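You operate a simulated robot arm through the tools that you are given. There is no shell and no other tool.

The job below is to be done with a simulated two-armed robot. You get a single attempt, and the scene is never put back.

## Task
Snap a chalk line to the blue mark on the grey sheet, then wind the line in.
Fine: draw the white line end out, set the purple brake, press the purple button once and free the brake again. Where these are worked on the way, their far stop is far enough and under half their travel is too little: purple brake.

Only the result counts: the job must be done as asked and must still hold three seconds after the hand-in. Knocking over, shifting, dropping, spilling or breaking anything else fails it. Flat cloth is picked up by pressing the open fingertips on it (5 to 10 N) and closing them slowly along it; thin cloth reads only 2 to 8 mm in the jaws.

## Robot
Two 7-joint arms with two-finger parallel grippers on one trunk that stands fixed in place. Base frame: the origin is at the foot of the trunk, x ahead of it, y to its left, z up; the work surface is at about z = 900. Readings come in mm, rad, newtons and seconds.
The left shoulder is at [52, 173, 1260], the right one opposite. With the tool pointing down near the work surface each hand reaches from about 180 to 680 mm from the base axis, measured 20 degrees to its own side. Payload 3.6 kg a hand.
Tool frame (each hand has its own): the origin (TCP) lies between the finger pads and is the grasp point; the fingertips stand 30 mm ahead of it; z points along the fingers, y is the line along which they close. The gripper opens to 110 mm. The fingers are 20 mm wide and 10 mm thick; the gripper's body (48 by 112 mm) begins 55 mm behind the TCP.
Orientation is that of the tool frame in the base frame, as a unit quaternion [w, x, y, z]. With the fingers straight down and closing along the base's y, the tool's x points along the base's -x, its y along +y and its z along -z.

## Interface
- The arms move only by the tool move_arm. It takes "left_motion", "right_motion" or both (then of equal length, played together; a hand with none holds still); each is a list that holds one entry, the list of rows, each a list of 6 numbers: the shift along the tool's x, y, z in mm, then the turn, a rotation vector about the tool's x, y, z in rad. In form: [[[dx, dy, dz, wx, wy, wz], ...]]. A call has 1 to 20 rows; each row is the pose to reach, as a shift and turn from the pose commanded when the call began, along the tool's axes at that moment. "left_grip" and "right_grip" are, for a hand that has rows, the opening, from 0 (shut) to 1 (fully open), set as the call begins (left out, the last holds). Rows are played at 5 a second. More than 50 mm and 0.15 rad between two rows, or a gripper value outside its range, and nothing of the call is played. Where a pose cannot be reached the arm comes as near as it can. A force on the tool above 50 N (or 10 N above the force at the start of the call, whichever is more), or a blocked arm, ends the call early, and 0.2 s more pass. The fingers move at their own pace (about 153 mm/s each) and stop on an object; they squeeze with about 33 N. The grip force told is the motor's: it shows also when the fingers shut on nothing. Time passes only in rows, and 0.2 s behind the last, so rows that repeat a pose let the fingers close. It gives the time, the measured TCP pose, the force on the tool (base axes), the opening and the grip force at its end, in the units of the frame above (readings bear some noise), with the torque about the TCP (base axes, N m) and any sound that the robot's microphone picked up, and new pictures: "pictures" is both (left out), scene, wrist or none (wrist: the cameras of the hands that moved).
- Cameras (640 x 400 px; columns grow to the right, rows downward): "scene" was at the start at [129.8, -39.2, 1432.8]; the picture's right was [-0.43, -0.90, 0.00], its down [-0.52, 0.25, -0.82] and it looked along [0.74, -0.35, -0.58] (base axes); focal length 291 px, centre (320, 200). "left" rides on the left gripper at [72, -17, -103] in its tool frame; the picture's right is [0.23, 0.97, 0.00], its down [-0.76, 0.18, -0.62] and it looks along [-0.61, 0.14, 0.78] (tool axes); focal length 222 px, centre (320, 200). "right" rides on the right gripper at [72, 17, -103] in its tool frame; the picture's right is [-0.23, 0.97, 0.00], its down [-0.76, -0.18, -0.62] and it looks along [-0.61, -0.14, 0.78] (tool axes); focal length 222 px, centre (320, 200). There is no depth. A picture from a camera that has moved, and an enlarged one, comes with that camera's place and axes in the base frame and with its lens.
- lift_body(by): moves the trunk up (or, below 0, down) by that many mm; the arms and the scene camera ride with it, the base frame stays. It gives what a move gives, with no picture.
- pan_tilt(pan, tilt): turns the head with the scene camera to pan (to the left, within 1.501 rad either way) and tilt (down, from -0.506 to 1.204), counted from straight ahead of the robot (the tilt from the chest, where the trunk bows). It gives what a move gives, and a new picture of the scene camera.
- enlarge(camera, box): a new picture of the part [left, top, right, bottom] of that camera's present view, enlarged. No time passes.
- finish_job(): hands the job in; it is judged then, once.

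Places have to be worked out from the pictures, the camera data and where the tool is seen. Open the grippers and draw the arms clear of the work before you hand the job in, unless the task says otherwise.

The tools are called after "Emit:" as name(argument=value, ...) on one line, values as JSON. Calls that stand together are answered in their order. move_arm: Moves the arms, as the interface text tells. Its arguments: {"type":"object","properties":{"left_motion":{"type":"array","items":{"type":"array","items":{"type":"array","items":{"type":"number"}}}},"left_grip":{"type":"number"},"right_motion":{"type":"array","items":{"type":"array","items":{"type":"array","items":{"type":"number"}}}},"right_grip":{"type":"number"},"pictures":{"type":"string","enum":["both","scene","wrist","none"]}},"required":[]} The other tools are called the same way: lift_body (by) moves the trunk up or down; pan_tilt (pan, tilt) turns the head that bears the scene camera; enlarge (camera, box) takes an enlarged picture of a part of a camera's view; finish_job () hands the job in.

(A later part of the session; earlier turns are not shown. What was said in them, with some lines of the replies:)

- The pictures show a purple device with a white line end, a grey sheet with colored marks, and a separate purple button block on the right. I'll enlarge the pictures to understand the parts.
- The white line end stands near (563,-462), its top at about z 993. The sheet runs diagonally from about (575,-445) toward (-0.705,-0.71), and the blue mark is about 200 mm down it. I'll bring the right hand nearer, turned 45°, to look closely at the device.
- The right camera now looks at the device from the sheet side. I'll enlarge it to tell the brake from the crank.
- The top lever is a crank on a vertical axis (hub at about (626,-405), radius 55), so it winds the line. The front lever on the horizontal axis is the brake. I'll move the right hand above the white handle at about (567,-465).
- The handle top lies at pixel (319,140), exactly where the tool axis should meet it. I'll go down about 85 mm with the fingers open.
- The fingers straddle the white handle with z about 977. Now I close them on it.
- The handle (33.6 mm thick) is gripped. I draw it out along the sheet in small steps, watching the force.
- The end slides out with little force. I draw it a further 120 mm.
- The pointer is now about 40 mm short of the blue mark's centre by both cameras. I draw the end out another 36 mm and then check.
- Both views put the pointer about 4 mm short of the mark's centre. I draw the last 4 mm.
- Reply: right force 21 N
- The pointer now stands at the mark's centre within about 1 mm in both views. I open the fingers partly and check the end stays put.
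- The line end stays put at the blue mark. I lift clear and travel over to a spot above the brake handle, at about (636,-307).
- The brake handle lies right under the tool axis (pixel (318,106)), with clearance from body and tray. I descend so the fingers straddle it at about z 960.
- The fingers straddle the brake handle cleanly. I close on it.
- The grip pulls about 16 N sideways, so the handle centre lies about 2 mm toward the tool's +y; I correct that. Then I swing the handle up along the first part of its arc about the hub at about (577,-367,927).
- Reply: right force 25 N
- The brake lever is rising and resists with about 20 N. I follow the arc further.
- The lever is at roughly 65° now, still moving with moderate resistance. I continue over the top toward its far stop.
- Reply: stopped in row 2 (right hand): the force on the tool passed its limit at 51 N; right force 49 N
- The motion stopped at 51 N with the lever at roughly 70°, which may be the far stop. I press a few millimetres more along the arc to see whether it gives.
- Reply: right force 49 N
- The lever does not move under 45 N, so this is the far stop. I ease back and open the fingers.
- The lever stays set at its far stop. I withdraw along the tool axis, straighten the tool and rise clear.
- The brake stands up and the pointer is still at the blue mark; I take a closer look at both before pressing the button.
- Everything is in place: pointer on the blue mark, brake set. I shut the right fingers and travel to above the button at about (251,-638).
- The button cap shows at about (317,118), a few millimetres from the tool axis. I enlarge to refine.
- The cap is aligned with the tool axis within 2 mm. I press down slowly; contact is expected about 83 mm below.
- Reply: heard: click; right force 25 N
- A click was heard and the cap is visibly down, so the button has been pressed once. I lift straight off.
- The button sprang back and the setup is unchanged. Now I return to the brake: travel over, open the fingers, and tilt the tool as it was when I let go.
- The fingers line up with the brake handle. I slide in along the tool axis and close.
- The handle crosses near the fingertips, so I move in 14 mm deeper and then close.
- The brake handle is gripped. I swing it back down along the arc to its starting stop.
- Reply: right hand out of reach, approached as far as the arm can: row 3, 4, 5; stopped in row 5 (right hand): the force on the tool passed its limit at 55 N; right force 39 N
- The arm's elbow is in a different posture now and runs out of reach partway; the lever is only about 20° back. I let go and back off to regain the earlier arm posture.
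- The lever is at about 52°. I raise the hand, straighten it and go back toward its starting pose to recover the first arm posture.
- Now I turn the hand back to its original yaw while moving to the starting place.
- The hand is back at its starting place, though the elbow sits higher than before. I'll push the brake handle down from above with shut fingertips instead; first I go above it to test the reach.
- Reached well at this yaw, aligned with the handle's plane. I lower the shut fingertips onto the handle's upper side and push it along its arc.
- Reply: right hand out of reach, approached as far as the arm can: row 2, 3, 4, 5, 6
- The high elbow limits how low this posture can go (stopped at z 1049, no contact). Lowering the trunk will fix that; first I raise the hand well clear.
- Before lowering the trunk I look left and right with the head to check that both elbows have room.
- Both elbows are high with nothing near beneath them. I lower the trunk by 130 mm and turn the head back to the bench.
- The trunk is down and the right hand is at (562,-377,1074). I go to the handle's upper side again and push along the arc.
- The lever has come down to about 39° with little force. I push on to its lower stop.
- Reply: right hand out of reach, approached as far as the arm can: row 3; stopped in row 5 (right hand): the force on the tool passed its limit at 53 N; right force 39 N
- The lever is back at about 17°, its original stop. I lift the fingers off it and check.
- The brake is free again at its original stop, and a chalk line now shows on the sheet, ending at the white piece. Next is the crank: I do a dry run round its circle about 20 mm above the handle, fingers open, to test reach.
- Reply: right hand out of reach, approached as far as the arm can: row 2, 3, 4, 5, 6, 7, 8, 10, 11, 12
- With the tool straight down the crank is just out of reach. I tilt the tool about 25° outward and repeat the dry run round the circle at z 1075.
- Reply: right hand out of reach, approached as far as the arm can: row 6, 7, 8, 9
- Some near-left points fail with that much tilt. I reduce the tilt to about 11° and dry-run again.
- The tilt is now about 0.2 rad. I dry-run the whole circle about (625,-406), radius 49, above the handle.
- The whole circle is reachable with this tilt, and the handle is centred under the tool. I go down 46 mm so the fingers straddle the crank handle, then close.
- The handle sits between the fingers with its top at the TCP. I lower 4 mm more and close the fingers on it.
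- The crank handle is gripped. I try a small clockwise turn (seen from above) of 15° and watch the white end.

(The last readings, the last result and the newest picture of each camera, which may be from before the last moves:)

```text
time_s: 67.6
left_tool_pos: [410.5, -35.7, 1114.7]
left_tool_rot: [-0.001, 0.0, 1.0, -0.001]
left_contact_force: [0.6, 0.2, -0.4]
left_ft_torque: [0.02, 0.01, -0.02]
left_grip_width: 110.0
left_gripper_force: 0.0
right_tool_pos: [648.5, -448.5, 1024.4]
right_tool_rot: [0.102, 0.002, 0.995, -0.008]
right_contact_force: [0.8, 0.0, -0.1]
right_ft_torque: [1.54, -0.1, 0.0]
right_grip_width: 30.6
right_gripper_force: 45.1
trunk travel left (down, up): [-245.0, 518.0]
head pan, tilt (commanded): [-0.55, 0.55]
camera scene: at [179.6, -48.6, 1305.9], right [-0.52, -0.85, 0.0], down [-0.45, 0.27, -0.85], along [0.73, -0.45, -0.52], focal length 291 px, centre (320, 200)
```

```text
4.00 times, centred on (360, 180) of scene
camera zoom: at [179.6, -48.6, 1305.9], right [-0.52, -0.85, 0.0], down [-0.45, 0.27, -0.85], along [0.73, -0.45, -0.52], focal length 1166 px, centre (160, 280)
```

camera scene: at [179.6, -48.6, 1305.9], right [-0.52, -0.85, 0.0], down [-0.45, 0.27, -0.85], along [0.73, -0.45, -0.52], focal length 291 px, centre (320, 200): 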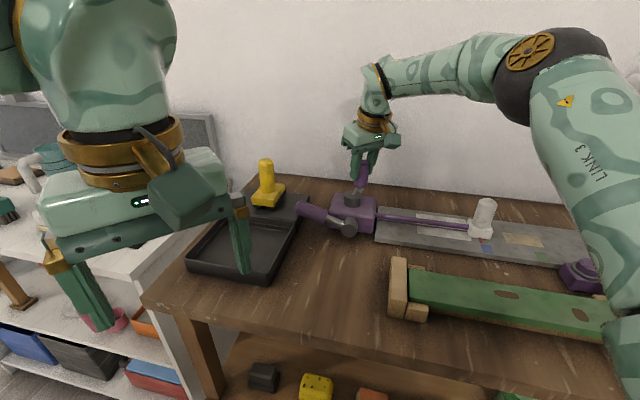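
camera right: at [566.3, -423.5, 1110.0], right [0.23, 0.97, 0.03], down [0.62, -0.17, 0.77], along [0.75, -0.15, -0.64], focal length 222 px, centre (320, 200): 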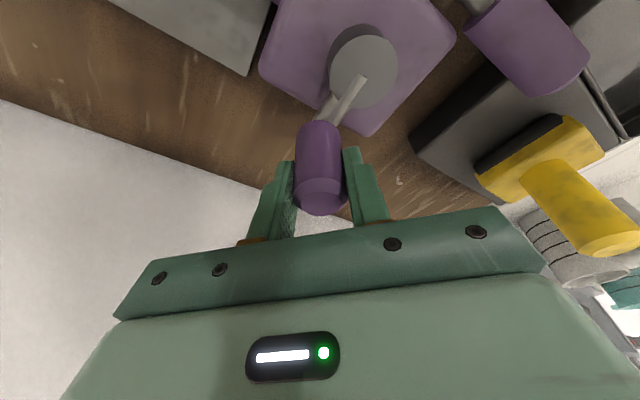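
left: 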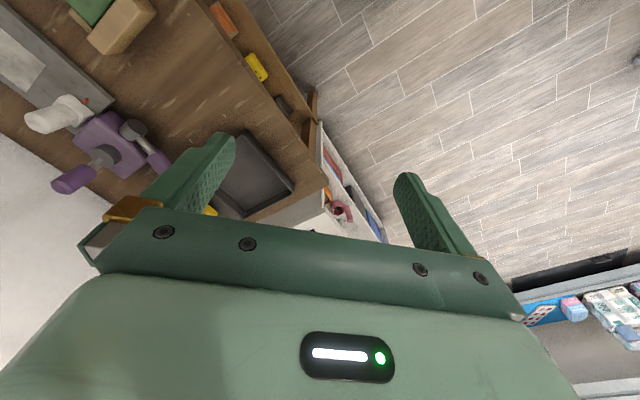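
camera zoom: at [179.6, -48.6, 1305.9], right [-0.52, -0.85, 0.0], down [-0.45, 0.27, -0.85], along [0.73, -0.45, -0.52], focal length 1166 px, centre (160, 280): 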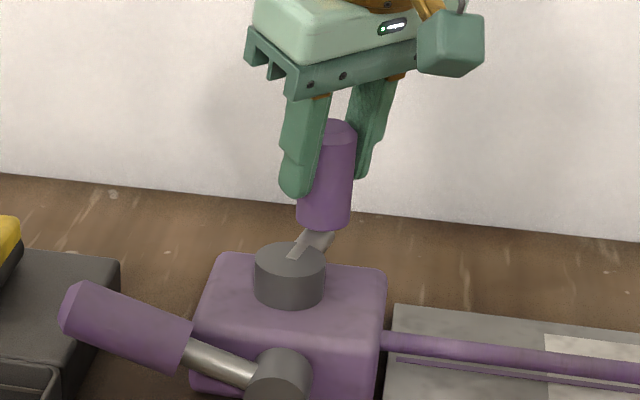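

Clockwise winds the line in: the white end came in about 9 mm for 15°. I keep turning clockwise.

Emit:
move_arm(right_motion=[[[11.6, -4.9, -2.4, 0, 0, 0], [24.0, -6.6, -5.0, 0, 0, 0], [36.4, -4.9, -7.6, 0, 0, 0], [48.0, 0, -9.9, 0, 0, 0], [57.9, 7.8, -12.0, 0, 0, 0], [65.5, 17.9, -13.6, 0, 0, 0], [70.3, 29.7, -14.6, 0, 0, 0]]], right_grip=0, pictures="both")

Emit:
enlarge(camera="scene", box=[280, 130, 520, 280])

```text
time_s: 69.2
left_tool_pos: [408.1, -34.6, 1115.6]
left_tool_rot: [0.001, 0.0, 1.0, 0.001]
left_contact_force: [0.4, -0.4, -0.2]
left_ft_torque: [0.01, -0.01, -0.04]
left_grip_width: 110.0
left_gripper_force: 0.0
right_tool_pos: [574.6, -419.0, 1024.4]
right_tool_rot: [0.102, 0.002, 0.995, -0.008]
right_contact_force: [-11.1, -3.3, 7.3]
right_ft_torque: [0.88, 0.29, -0.05]
right_grip_width: 30.8
right_gripper_force: 44.9
trunk travel left (down, up): [-245.0, 518.0]
head pan, tilt (commanded): [-0.55, 0.55]
camera scene: at [176.7, -48.3, 1306.4], right [-0.52, -0.85, 0.0], down [-0.44, 0.27, -0.85], along [0.73, -0.45, -0.52], focal length 291 px, centre (320, 200)
camera right: at [482.5, -400.1, 1109.9], right [0.23, 0.97, 0.03], down [0.62, -0.17, 0.77], along [0.75, -0.15, -0.64], focal length 222 px, centre (320, 200)
```

scene: 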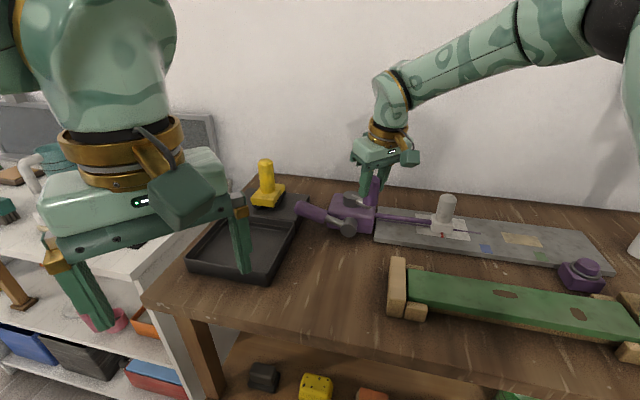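
right: 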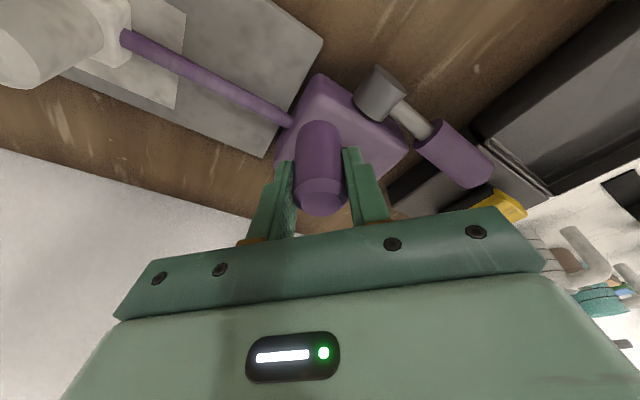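

```text
2.67 times, centred on (400, 205) of scene
camera zoom: at [176.7, -48.3, 1306.4], right [-0.52, -0.85, 0.0], down [-0.44, 0.27, -0.85], along [0.73, -0.45, -0.52], focal length 777 px, centre (107, 187)
```

zoom: 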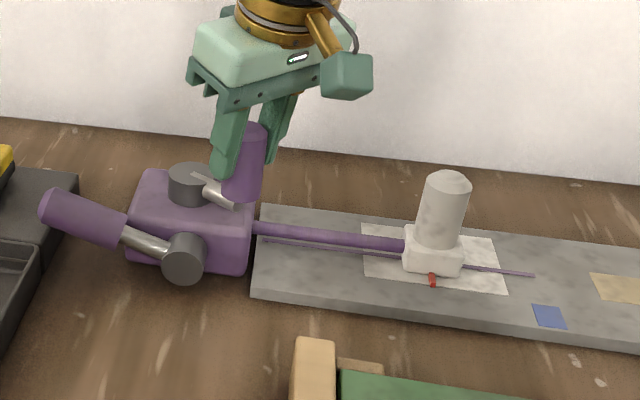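

The white end has come in about 75 mm; the chalk line shows behind it on the sheet. I fit the circle slightly better (centre (623.5,-405.5), radius 50.5) and turn on.

Emit:
move_arm(right_motion=[[[4.6, 13.2, -1.0, 0, 0, 0], [2.9, 26.3, -0.6, 0, 0, 0], [-2.1, 38.5, 0.4, 0, 0, 0], [-9.9, 48.9, 2.1, 0, 0, 0], [-20.1, 56.9, 4.2, 0, 0, 0], [-32.0, 62.0, 6.6, 0, 0, 0], [-44.8, 63.7, 9.3, 0, 0, 0]]], right_grip=0, pictures="both")

Emit:
enlarge(camera="scene", box=[280, 130, 520, 280])

```text
time_s: 70.2
left_tool_pos: [407.2, -33.1, 1116.2]
left_tool_rot: [0.0, -0.002, 1.0, 0.0]
left_contact_force: [-0.4, 0.8, 0.7]
left_ft_torque: [0.03, -0.03, -0.01]
left_grip_width: 110.0
left_gripper_force: 0.1
right_tool_pos: [581.1, -382.1, 1025.6]
right_tool_rot: [0.087, 0.002, 0.996, -0.001]
right_contact_force: [-16.4, 9.3, 7.1]
right_ft_torque: [1.04, 1.12, -0.02]
right_grip_width: 30.6
right_gripper_force: 45.0
right hand out of reach, approached as far as the arm can: row 2, 3, 4
trunk travel left (down, up): [-245.0, 518.0]
head pan, tilt (commanded): [-0.55, 0.55]
stopped in row 4 (right hand): the force on the tool passed its limit at 60 N (the readings are from after the stop); the commanded pose is now the measured one
camera scene: at [175.9, -45.4, 1306.8], right [-0.52, -0.85, 0.0], down [-0.44, 0.27, -0.85], along [0.73, -0.45, -0.52], focal length 291 px, centre (320, 200)
camera right: at [491.4, -365.3, 1113.5], right [0.23, 0.97, 0.04], down [0.64, -0.18, 0.75], along [0.73, -0.15, -0.67], focal length 222 px, centre (320, 200)
```

scene: 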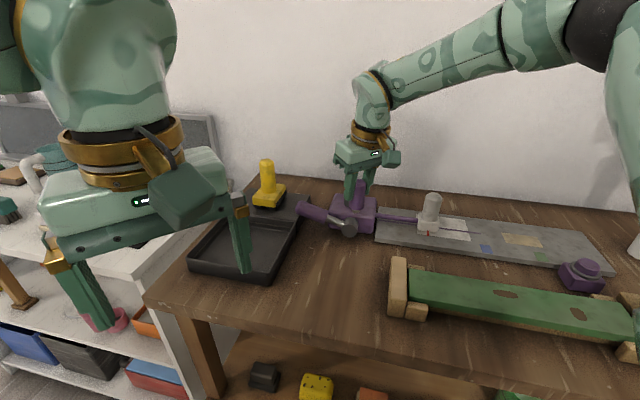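
right: 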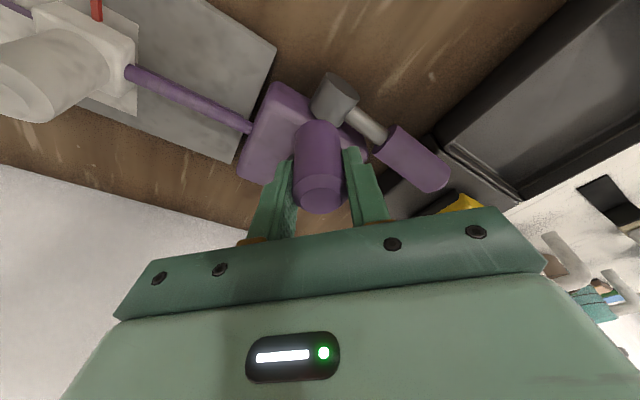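

```text
2.67 times, centred on (400, 205) of scene
camera zoom: at [175.9, -45.4, 1306.8], right [-0.52, -0.85, 0.0], down [-0.44, 0.27, -0.85], along [0.73, -0.45, -0.52], focal length 777 px, centre (107, 187)
```

zoom: 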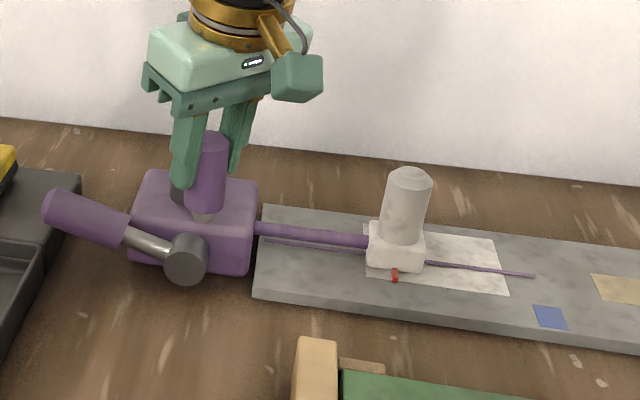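

The near side goes out of reach with the tilt, so I bring the tool upright while holding the handle, then continue round.

Emit:
move_arm(right_motion=[[[0, 0, 0, 0, 0.06, 0], [0, 0, 0, 0, 0.12, 0], [0, 0, 0, 0, 0.17, 0]]], right_grip=0, pictures="none")

```text
time_s: 71.0
left_tool_pos: [408.4, -35.5, 1115.2]
left_tool_rot: [0.001, 0.0, 1.0, 0.0]
left_contact_force: [0.2, 1.1, -0.6]
left_ft_torque: [0.0, -0.03, -0.02]
left_grip_width: 110.0
left_gripper_force: 0.1
right_tool_pos: [583.1, -386.6, 1024.1]
right_tool_rot: [0.004, 0.001, 1.0, -0.003]
right_contact_force: [-12.7, 5.1, 1.4]
right_ft_torque: [0.86, -1.37, -0.04]
right_grip_width: 30.9
right_gripper_force: 44.5
trunk travel left (down, up): [-245.0, 518.0]
head pan, tilt (commanded): [-0.55, 0.55]
```

Upright works here. I continue clockwise through the near-left part of the circle with the tool upright.

Emit:
move_arm(right_motion=[[[-3, 6, 0, 0, 0, 0], [-7, 12, 0, 0, 0, 0], [-12, 16.5, 0, 0, 0, 0], [-17.4, 19.9, 0, 0, 0, 0], [-29.5, 24.9, 0, 0, 0, 0], [-42.4, 26.6, 0, 0, 0, 0]]], right_grip=0, pictures="both")

Emit:
enlarge(camera="scene", box=[280, 130, 520, 280])

```text
time_s: 72.4
left_tool_pos: [409.1, -32.3, 1115.0]
left_tool_rot: [0.0, 0.0, 1.0, -0.001]
left_contact_force: [-0.2, 0.1, 0.0]
left_ft_torque: [0.03, 0.02, -0.01]
left_grip_width: 110.1
left_gripper_force: 0.0
right_tool_pos: [627.4, -356.6, 1024.9]
right_tool_rot: [0.004, 0.001, 1.0, -0.001]
right_contact_force: [-0.5, 16.0, 7.3]
right_ft_torque: [0.72, 0.72, -0.06]
right_grip_width: 30.7
right_gripper_force: 45.5
trunk travel left (down, up): [-245.0, 518.0]
head pan, tilt (commanded): [-0.55, 0.55]
camera scene: at [178.7, -45.1, 1306.2], right [-0.52, -0.85, 0.0], down [-0.45, 0.27, -0.85], along [0.73, -0.45, -0.52], focal length 291 px, centre (320, 200)
camera right: at [552.8, -339.2, 1126.7], right [0.23, 0.97, 0.0], down [0.76, -0.18, 0.63], along [0.61, -0.15, -0.78], focal length 222 px, centre (320, 200)
```

scene: 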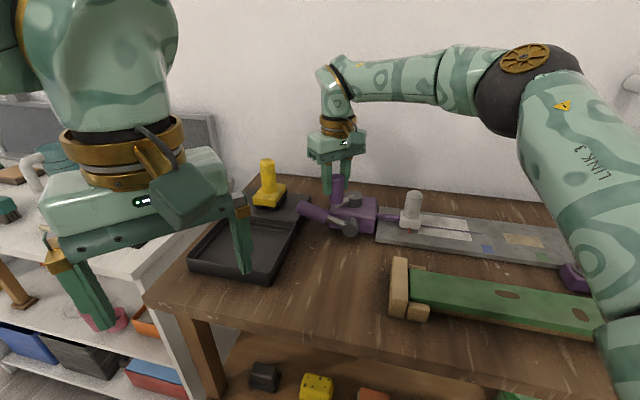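
right: 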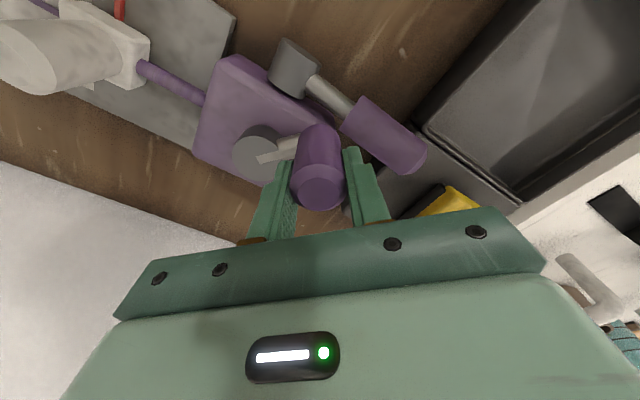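

```text
2.67 times, centred on (400, 205) of scene
camera zoom: at [178.7, -45.1, 1306.2], right [-0.52, -0.85, 0.0], down [-0.45, 0.27, -0.85], along [0.73, -0.45, -0.52], focal length 777 px, centre (107, 187)
```

zoom: 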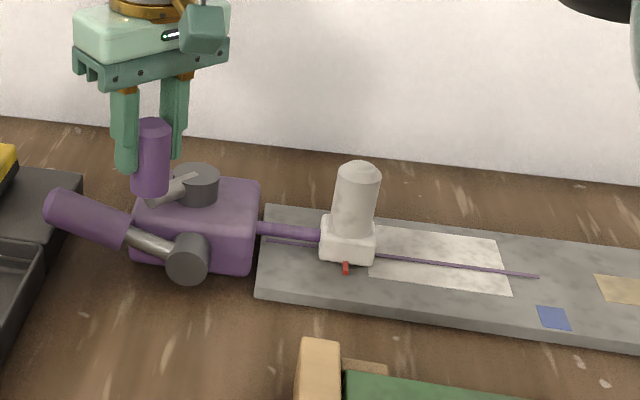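

The white end has about 48 mm left to go, roughly 75° more of crank. I continue, tilting the tool outward again for the far side.

Emit:
move_arm(right_motion=[[[-12.5, 1.7, 0, 0, 0, 0], [-25, -3.5, 0, 0, -0.05, 0], [-35.8, -11.7, 0, 0, -0.1, 0], [-44, -22.5, 0, 0, -0.16, 0]]], right_grip=0, pictures="both")

Emit:
enlarge(camera="scene", box=[280, 130, 520, 280])

```text
time_s: 73.4
left_tool_pos: [410.1, -34.5, 1116.0]
left_tool_rot: [0.0, 0.0, 1.0, 0.0]
left_contact_force: [-0.3, -0.5, -0.3]
left_ft_torque: [0.0, 0.0, 0.02]
left_grip_width: 110.2
left_gripper_force: 0.1
right_tool_pos: [671.8, -383.2, 1024.0]
right_tool_rot: [0.084, 0.001, 0.996, -0.005]
right_contact_force: [2.6, 2.1, 10.3]
right_ft_torque: [0.92, 1.28, -0.01]
right_grip_width: 30.6
right_gripper_force: 44.8
trunk travel left (down, up): [-245.0, 518.0]
head pan, tilt (commanded): [-0.55, 0.55]
camera scene: at [178.8, -47.7, 1306.0], right [-0.52, -0.85, 0.0], down [-0.45, 0.27, -0.85], along [0.73, -0.45, -0.52], focal length 291 px, centre (320, 200)
camera right: at [581.5, -365.2, 1112.9], right [0.23, 0.97, 0.03], down [0.65, -0.17, 0.74], along [0.73, -0.15, -0.67], focal length 222 px, centre (320, 200)
```

scene: 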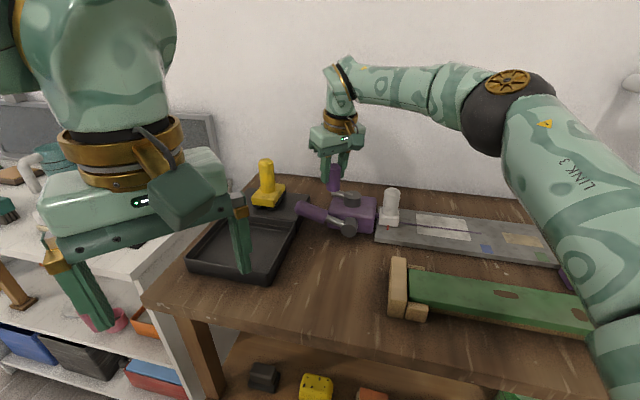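
right: 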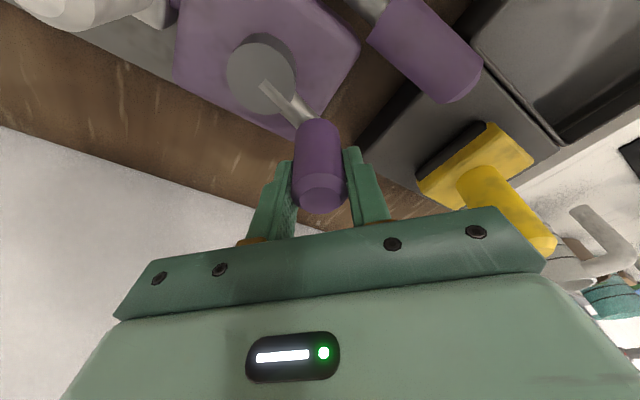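

```text
2.67 times, centred on (400, 205) of scene
camera zoom: at [178.8, -47.7, 1306.0], right [-0.52, -0.85, 0.0], down [-0.45, 0.27, -0.85], along [0.73, -0.45, -0.52], focal length 777 px, centre (107, 187)
```

zoom: 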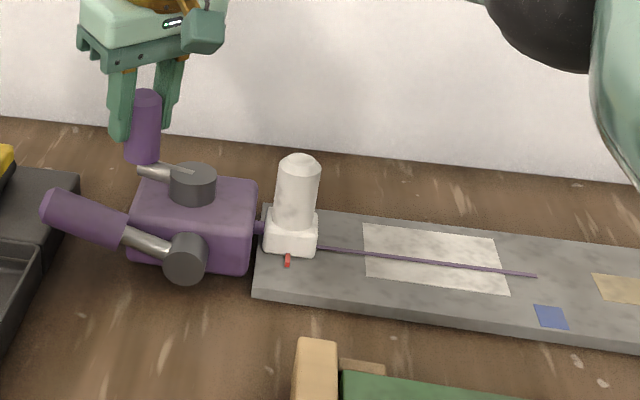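

The white end is almost home (a few mm left by my estimate). I turn slowly a little further until it comes to its stop.

Emit:
move_arm(right_motion=[[[-2.1, -4, 0.3, 0, 0, 0], [-3.8, -8.2, 0.6, 0, 0, 0], [-5.1, -12.5, 0.9, 0, -0.02, 0], [-6.1, -17, 1.0, 0, -0.04, 0]]], right_grip=0, pictures="both")

Emit:
enlarge(camera="scene", box=[300, 160, 460, 260])

```text
time_s: 74.4
left_tool_pos: [409.0, -35.0, 1114.7]
left_tool_rot: [0.0, 0.0, 1.0, -0.001]
left_contact_force: [-0.5, 0.6, -0.4]
left_ft_torque: [0.0, 0.02, -0.01]
left_grip_width: 110.1
left_gripper_force: 0.2
right_tool_pos: [675.9, -399.3, 1023.9]
right_tool_rot: [0.103, 0.001, 0.995, -0.002]
right_contact_force: [-7.5, 1.4, 4.8]
right_ft_torque: [1.12, 1.49, 0.02]
right_grip_width: 30.7
right_gripper_force: 44.7
trunk travel left (down, up): [-245.0, 518.0]
head pan, tilt (commanded): [-0.55, 0.55]
camera scene: at [177.9, -48.1, 1306.1], right [-0.52, -0.85, 0.0], down [-0.45, 0.27, -0.85], along [0.73, -0.45, -0.52], focal length 291 px, centre (320, 200)
camera right: at [583.3, -382.3, 1109.4], right [0.23, 0.97, 0.04], down [0.62, -0.18, 0.77], along [0.75, -0.15, -0.64], focal length 222 px, centre (320, 200)
```

scene: 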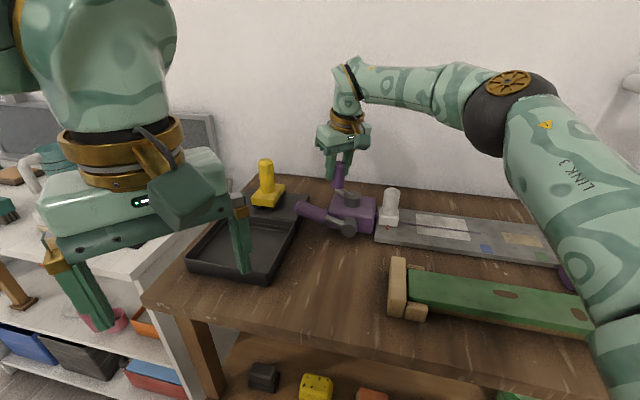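
right: 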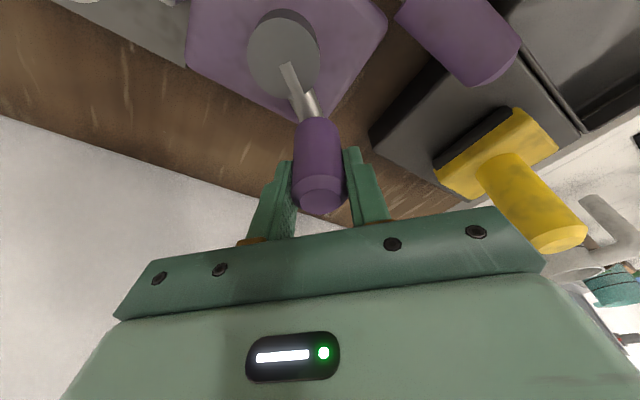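

```text
4.00 times, centred on (380, 210) of scene
camera zoom: at [177.9, -48.1, 1306.1], right [-0.52, -0.85, 0.0], down [-0.45, 0.27, -0.85], along [0.73, -0.45, -0.52], focal length 1166 px, centre (80, 160)
```

zoom: 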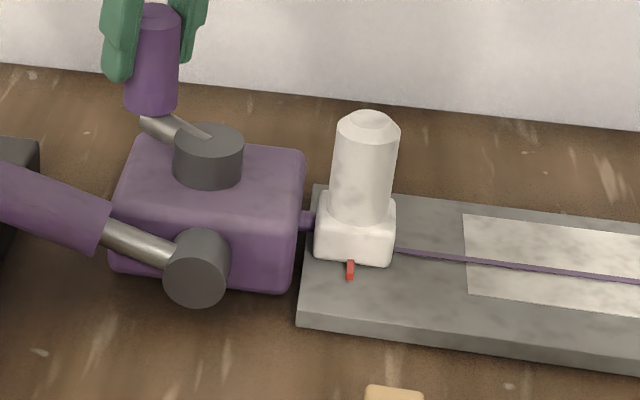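

The white end has not moved during the last 17° of crank, so it seems to be at its home stop. I turn a little more to confirm.

Emit:
move_arm(right_motion=[[[-0.4, -4.5, 0, 0, 0, 0], [-0.9, -9, 0, 0, 0, 0], [-0.5, -15.3, 0, 0, 0, 0], [0.9, -22.5, 0, 0, 0, 0]]], right_grip=0, pictures="scene")

Emit:
enlarge(camera="scene", box=[300, 160, 460, 260])

```text
time_s: 75.4
left_tool_pos: [407.4, -34.1, 1115.9]
left_tool_rot: [0.0, -0.001, 1.0, 0.0]
left_contact_force: [-0.3, -0.1, 0.0]
left_ft_torque: [0.0, 0.0, -0.01]
left_grip_width: 110.1
left_gripper_force: 0.1
right_tool_pos: [674.3, -422.5, 1023.7]
right_tool_rot: [0.102, 0.0, 0.995, -0.002]
right_contact_force: [-20.3, 7.6, -2.1]
right_ft_torque: [0.44, 0.46, -0.01]
right_grip_width: 30.8
right_gripper_force: 45.0
trunk travel left (down, up): [-245.0, 518.0]
head pan, tilt (commanded): [-0.55, 0.55]
camera scene: at [176.5, -47.1, 1306.4], right [-0.52, -0.85, 0.0], down [-0.44, 0.27, -0.85], along [0.73, -0.45, -0.52], focal length 291 px, centre (320, 200)
```

scene: 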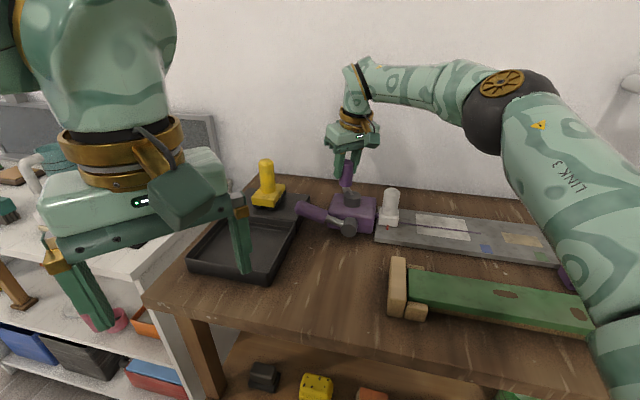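

```text
4.00 times, centred on (380, 210) of scene
camera zoom: at [176.5, -47.1, 1306.4], right [-0.52, -0.85, 0.0], down [-0.44, 0.27, -0.85], along [0.73, -0.45, -0.52], focal length 1166 px, centre (80, 160)
```

zoom: 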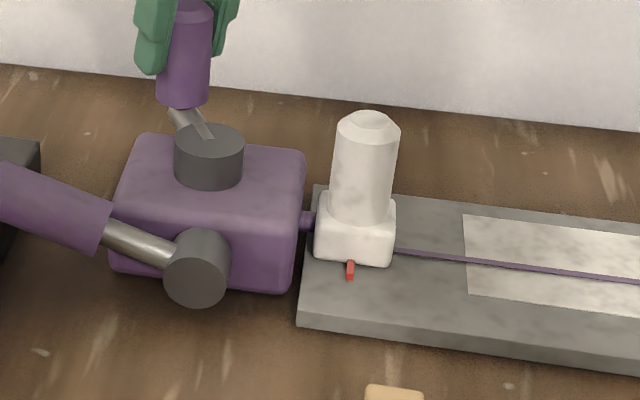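

The end stays at its home stop. I open the fingers, wait, and lift straight up off the crank handle.

Emit:
move_arm(right_motion=[[[0, 0, 0, 0, 0, 0], [0, 0, 0, 0, 0, 0], [0, 0, 0, 0, 0, 0], [-6, 0, -29, 0, 0, 0], [-12.2, 0, -58.7, 0, 0, 0], [-18, 0, -85, 0, 0, 0], [-18, 0, -85, 0, 0, 0]]], right_grip=0.65, pictures="both")

Emit:
enlarge(camera="scene", box=[290, 150, 450, 250])

```text
time_s: 77.0
left_tool_pos: [409.6, -36.1, 1114.9]
left_tool_rot: [0.0, 0.0, 1.0, 0.0]
left_contact_force: [1.3, 0.8, -0.1]
left_ft_torque: [0.02, 0.02, -0.01]
left_grip_width: 110.0
left_gripper_force: 0.1
right_tool_pos: [673.9, -424.7, 1100.6]
right_tool_rot: [0.103, 0.002, 0.995, -0.003]
right_contact_force: [0.1, 1.3, 0.2]
right_ft_torque: [-0.01, 0.01, 0.04]
right_grip_width: 71.5
right_gripper_force: 0.0
right hand out of reach, approached as far as the arm can: row 6, 7
trunk travel left (down, up): [-245.0, 518.0]
head pan, tilt (commanded): [-0.55, 0.55]
camera scene: at [179.5, -48.3, 1305.9], right [-0.52, -0.85, 0.0], down [-0.45, 0.27, -0.85], along [0.73, -0.45, -0.52], focal length 291 px, centre (320, 200)
camera right: at [580.1, -406.4, 1185.9], right [0.23, 0.97, 0.04], down [0.62, -0.18, 0.77], along [0.75, -0.15, -0.64], focal length 222 px, centre (320, 200)
```

scene: 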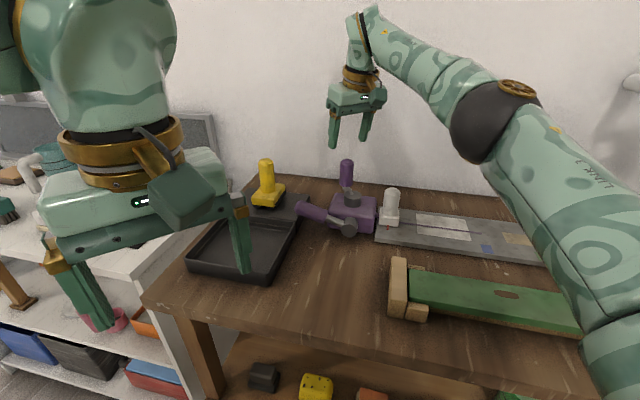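
right: 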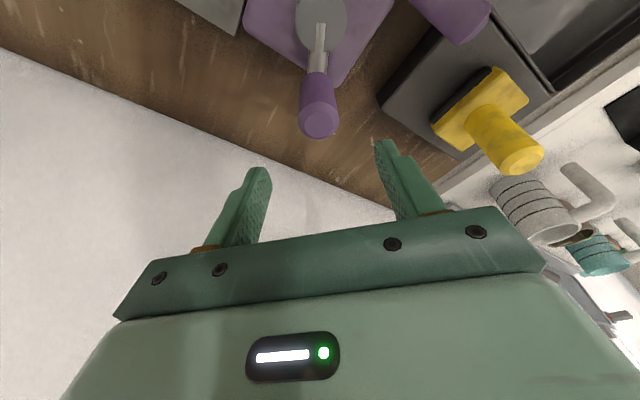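

```text
4.00 times, centred on (370, 200) of scene
camera zoom: at [179.5, -48.3, 1305.9], right [-0.52, -0.85, 0.0], down [-0.45, 0.27, -0.85], along [0.73, -0.45, -0.52], focal length 1166 px, centre (120, 200)
```

zoom: 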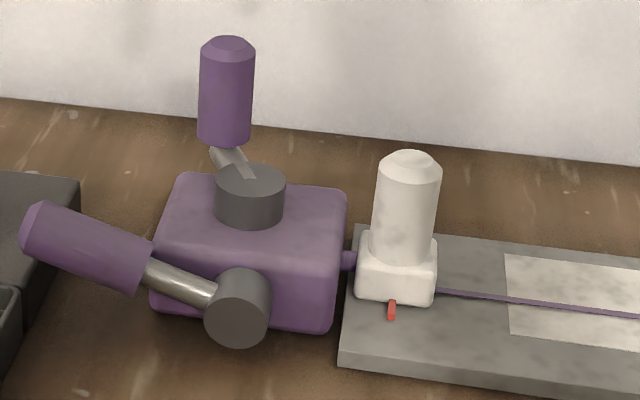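

All is as wanted: line end home, brake free, chalk line on the sheet. I draw the right arm back and up, clear of the work, with the gripper open.

Emit:
move_arm(right_motion=[[[38, 3, -18, 0, 0.04, 0], [77, 6, -36, 0, 0.08, 0], [116, 10, -55, 0, 0.12, 0], [155, 13, -73, 0, 0.16, 0], [194, 16, -91, 0, 0.2, 0], [232, 20, -109, 0, 0.2, 0], [260, 20, -130, 0, 0.2, 0], [260, 20, -130, 0, 0.2, 0]]], right_grip=1, pictures="both")

Emit:
enlarge(camera="scene", box=[290, 150, 610, 350])

Emit:
enlarge(camera="scene", box=[430, 200, 550, 275])

```text
time_s: 78.8
left_tool_pos: [410.8, -34.3, 1114.6]
left_tool_rot: [-0.001, -0.001, 1.0, 0.0]
left_contact_force: [0.1, 0.5, -0.2]
left_ft_torque: [0.03, -0.01, 0.01]
left_grip_width: 110.1
left_gripper_force: 0.1
right_tool_pos: [393.2, -404.7, 1172.7]
right_tool_rot: [0.002, 0.0, 1.0, -0.001]
right_contact_force: [-0.4, 0.1, 0.2]
right_ft_torque: [0.01, -0.02, 0.05]
right_grip_width: 110.2
right_gripper_force: 0.2
trunk travel left (down, up): [-245.0, 518.0]
head pan, tilt (commanded): [-0.55, 0.55]
camera scene: at [179.9, -48.5, 1305.8], right [-0.52, -0.85, 0.0], down [-0.45, 0.27, -0.85], along [0.73, -0.45, -0.52], focal length 291 px, centre (320, 200)
camera right: at [319.3, -386.8, 1274.8], right [0.23, 0.97, 0.0], down [0.76, -0.18, 0.63], along [0.61, -0.15, -0.78], focal length 222 px, centre (320, 200)
```

scene: 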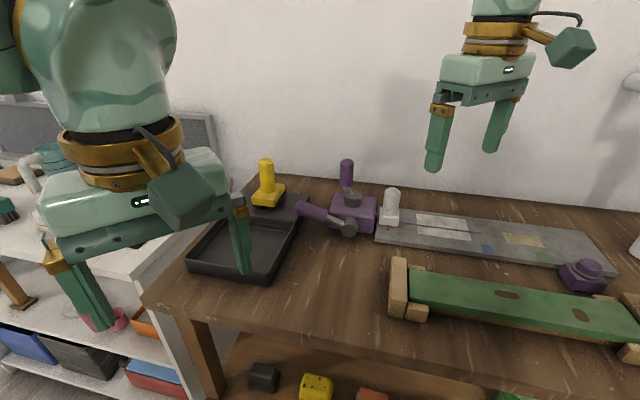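
right: 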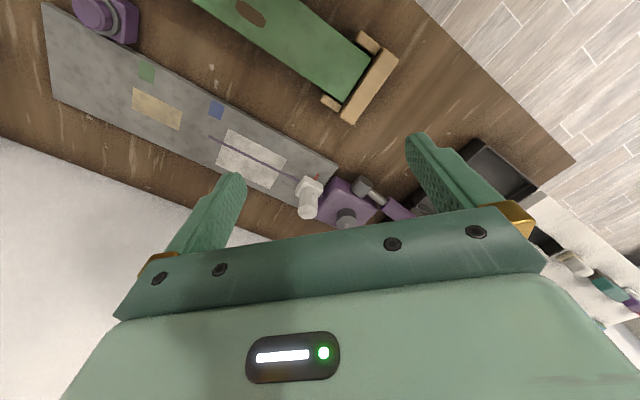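

```text
2.00 times, centred on (450, 250) of scene
camera zoom: at [179.9, -48.5, 1305.8], right [-0.52, -0.85, 0.0], down [-0.45, 0.27, -0.85], along [0.73, -0.45, -0.52], focal length 583 px, centre (60, 100)
```

zoom: 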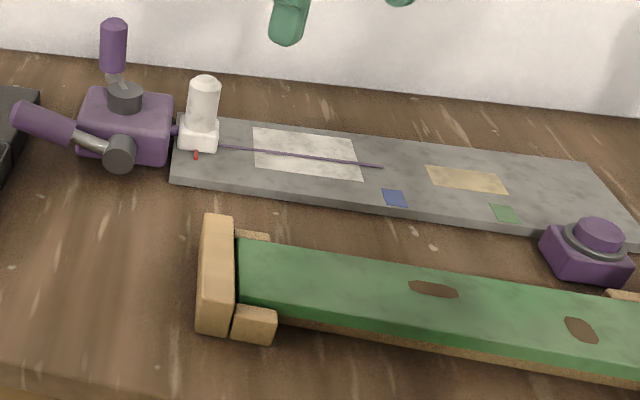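

```text
5.33 times, centred on (490, 238) of scene
camera zoom: at [179.9, -48.5, 1305.8], right [-0.52, -0.85, 0.0], down [-0.45, 0.27, -0.85], along [0.73, -0.45, -0.52], focal length 1554 px, centre (-587, 0)
```

zoom: 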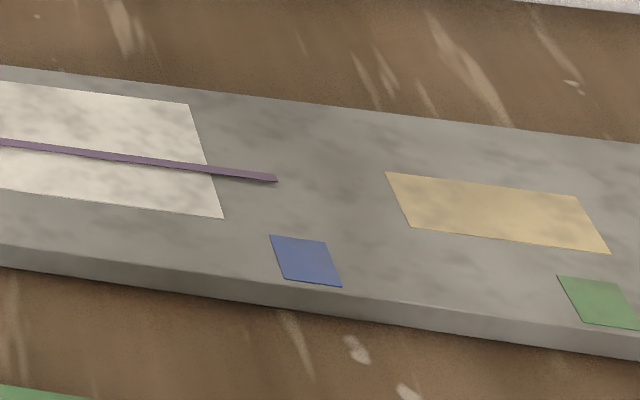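

The chalk line ends exactly opposite the blue mark's centre, the white end is home, the brake is free, and nothing else has moved. Both grippers are open and clear, so I hand the job in.

Emit:
finish_job()

```text
The job is handed in.
```

The chalk line is snapped to the blue mark, the line is wound back in, and I have handed the job in. I don't have the judge's result.

- **Line:** I drew the white end out until its pointer sat at the middle of the blue mark. In the last pictures the chalk line ends opposite the mark's centre.
- **Brake set:** I swung the brake from its resting stop until it would move no further under about 45 N.
- **Button:** I pressed it once; it clicked and sprang back.
- **Brake freed:** On the way back the arm ran out of reach, so I let go, lowered the trunk 130 mm and pushed the lever down to its original stop.
- **Winding:** I turned the top crank clockwise until the white end was back beside the device. It stayed there through a further 35 to 40° or so of turning.

In the final pictures nothing else on the bench appears to have moved. Both grippers are open and clear of the work. The trunk is still 130 mm lower than at the start.
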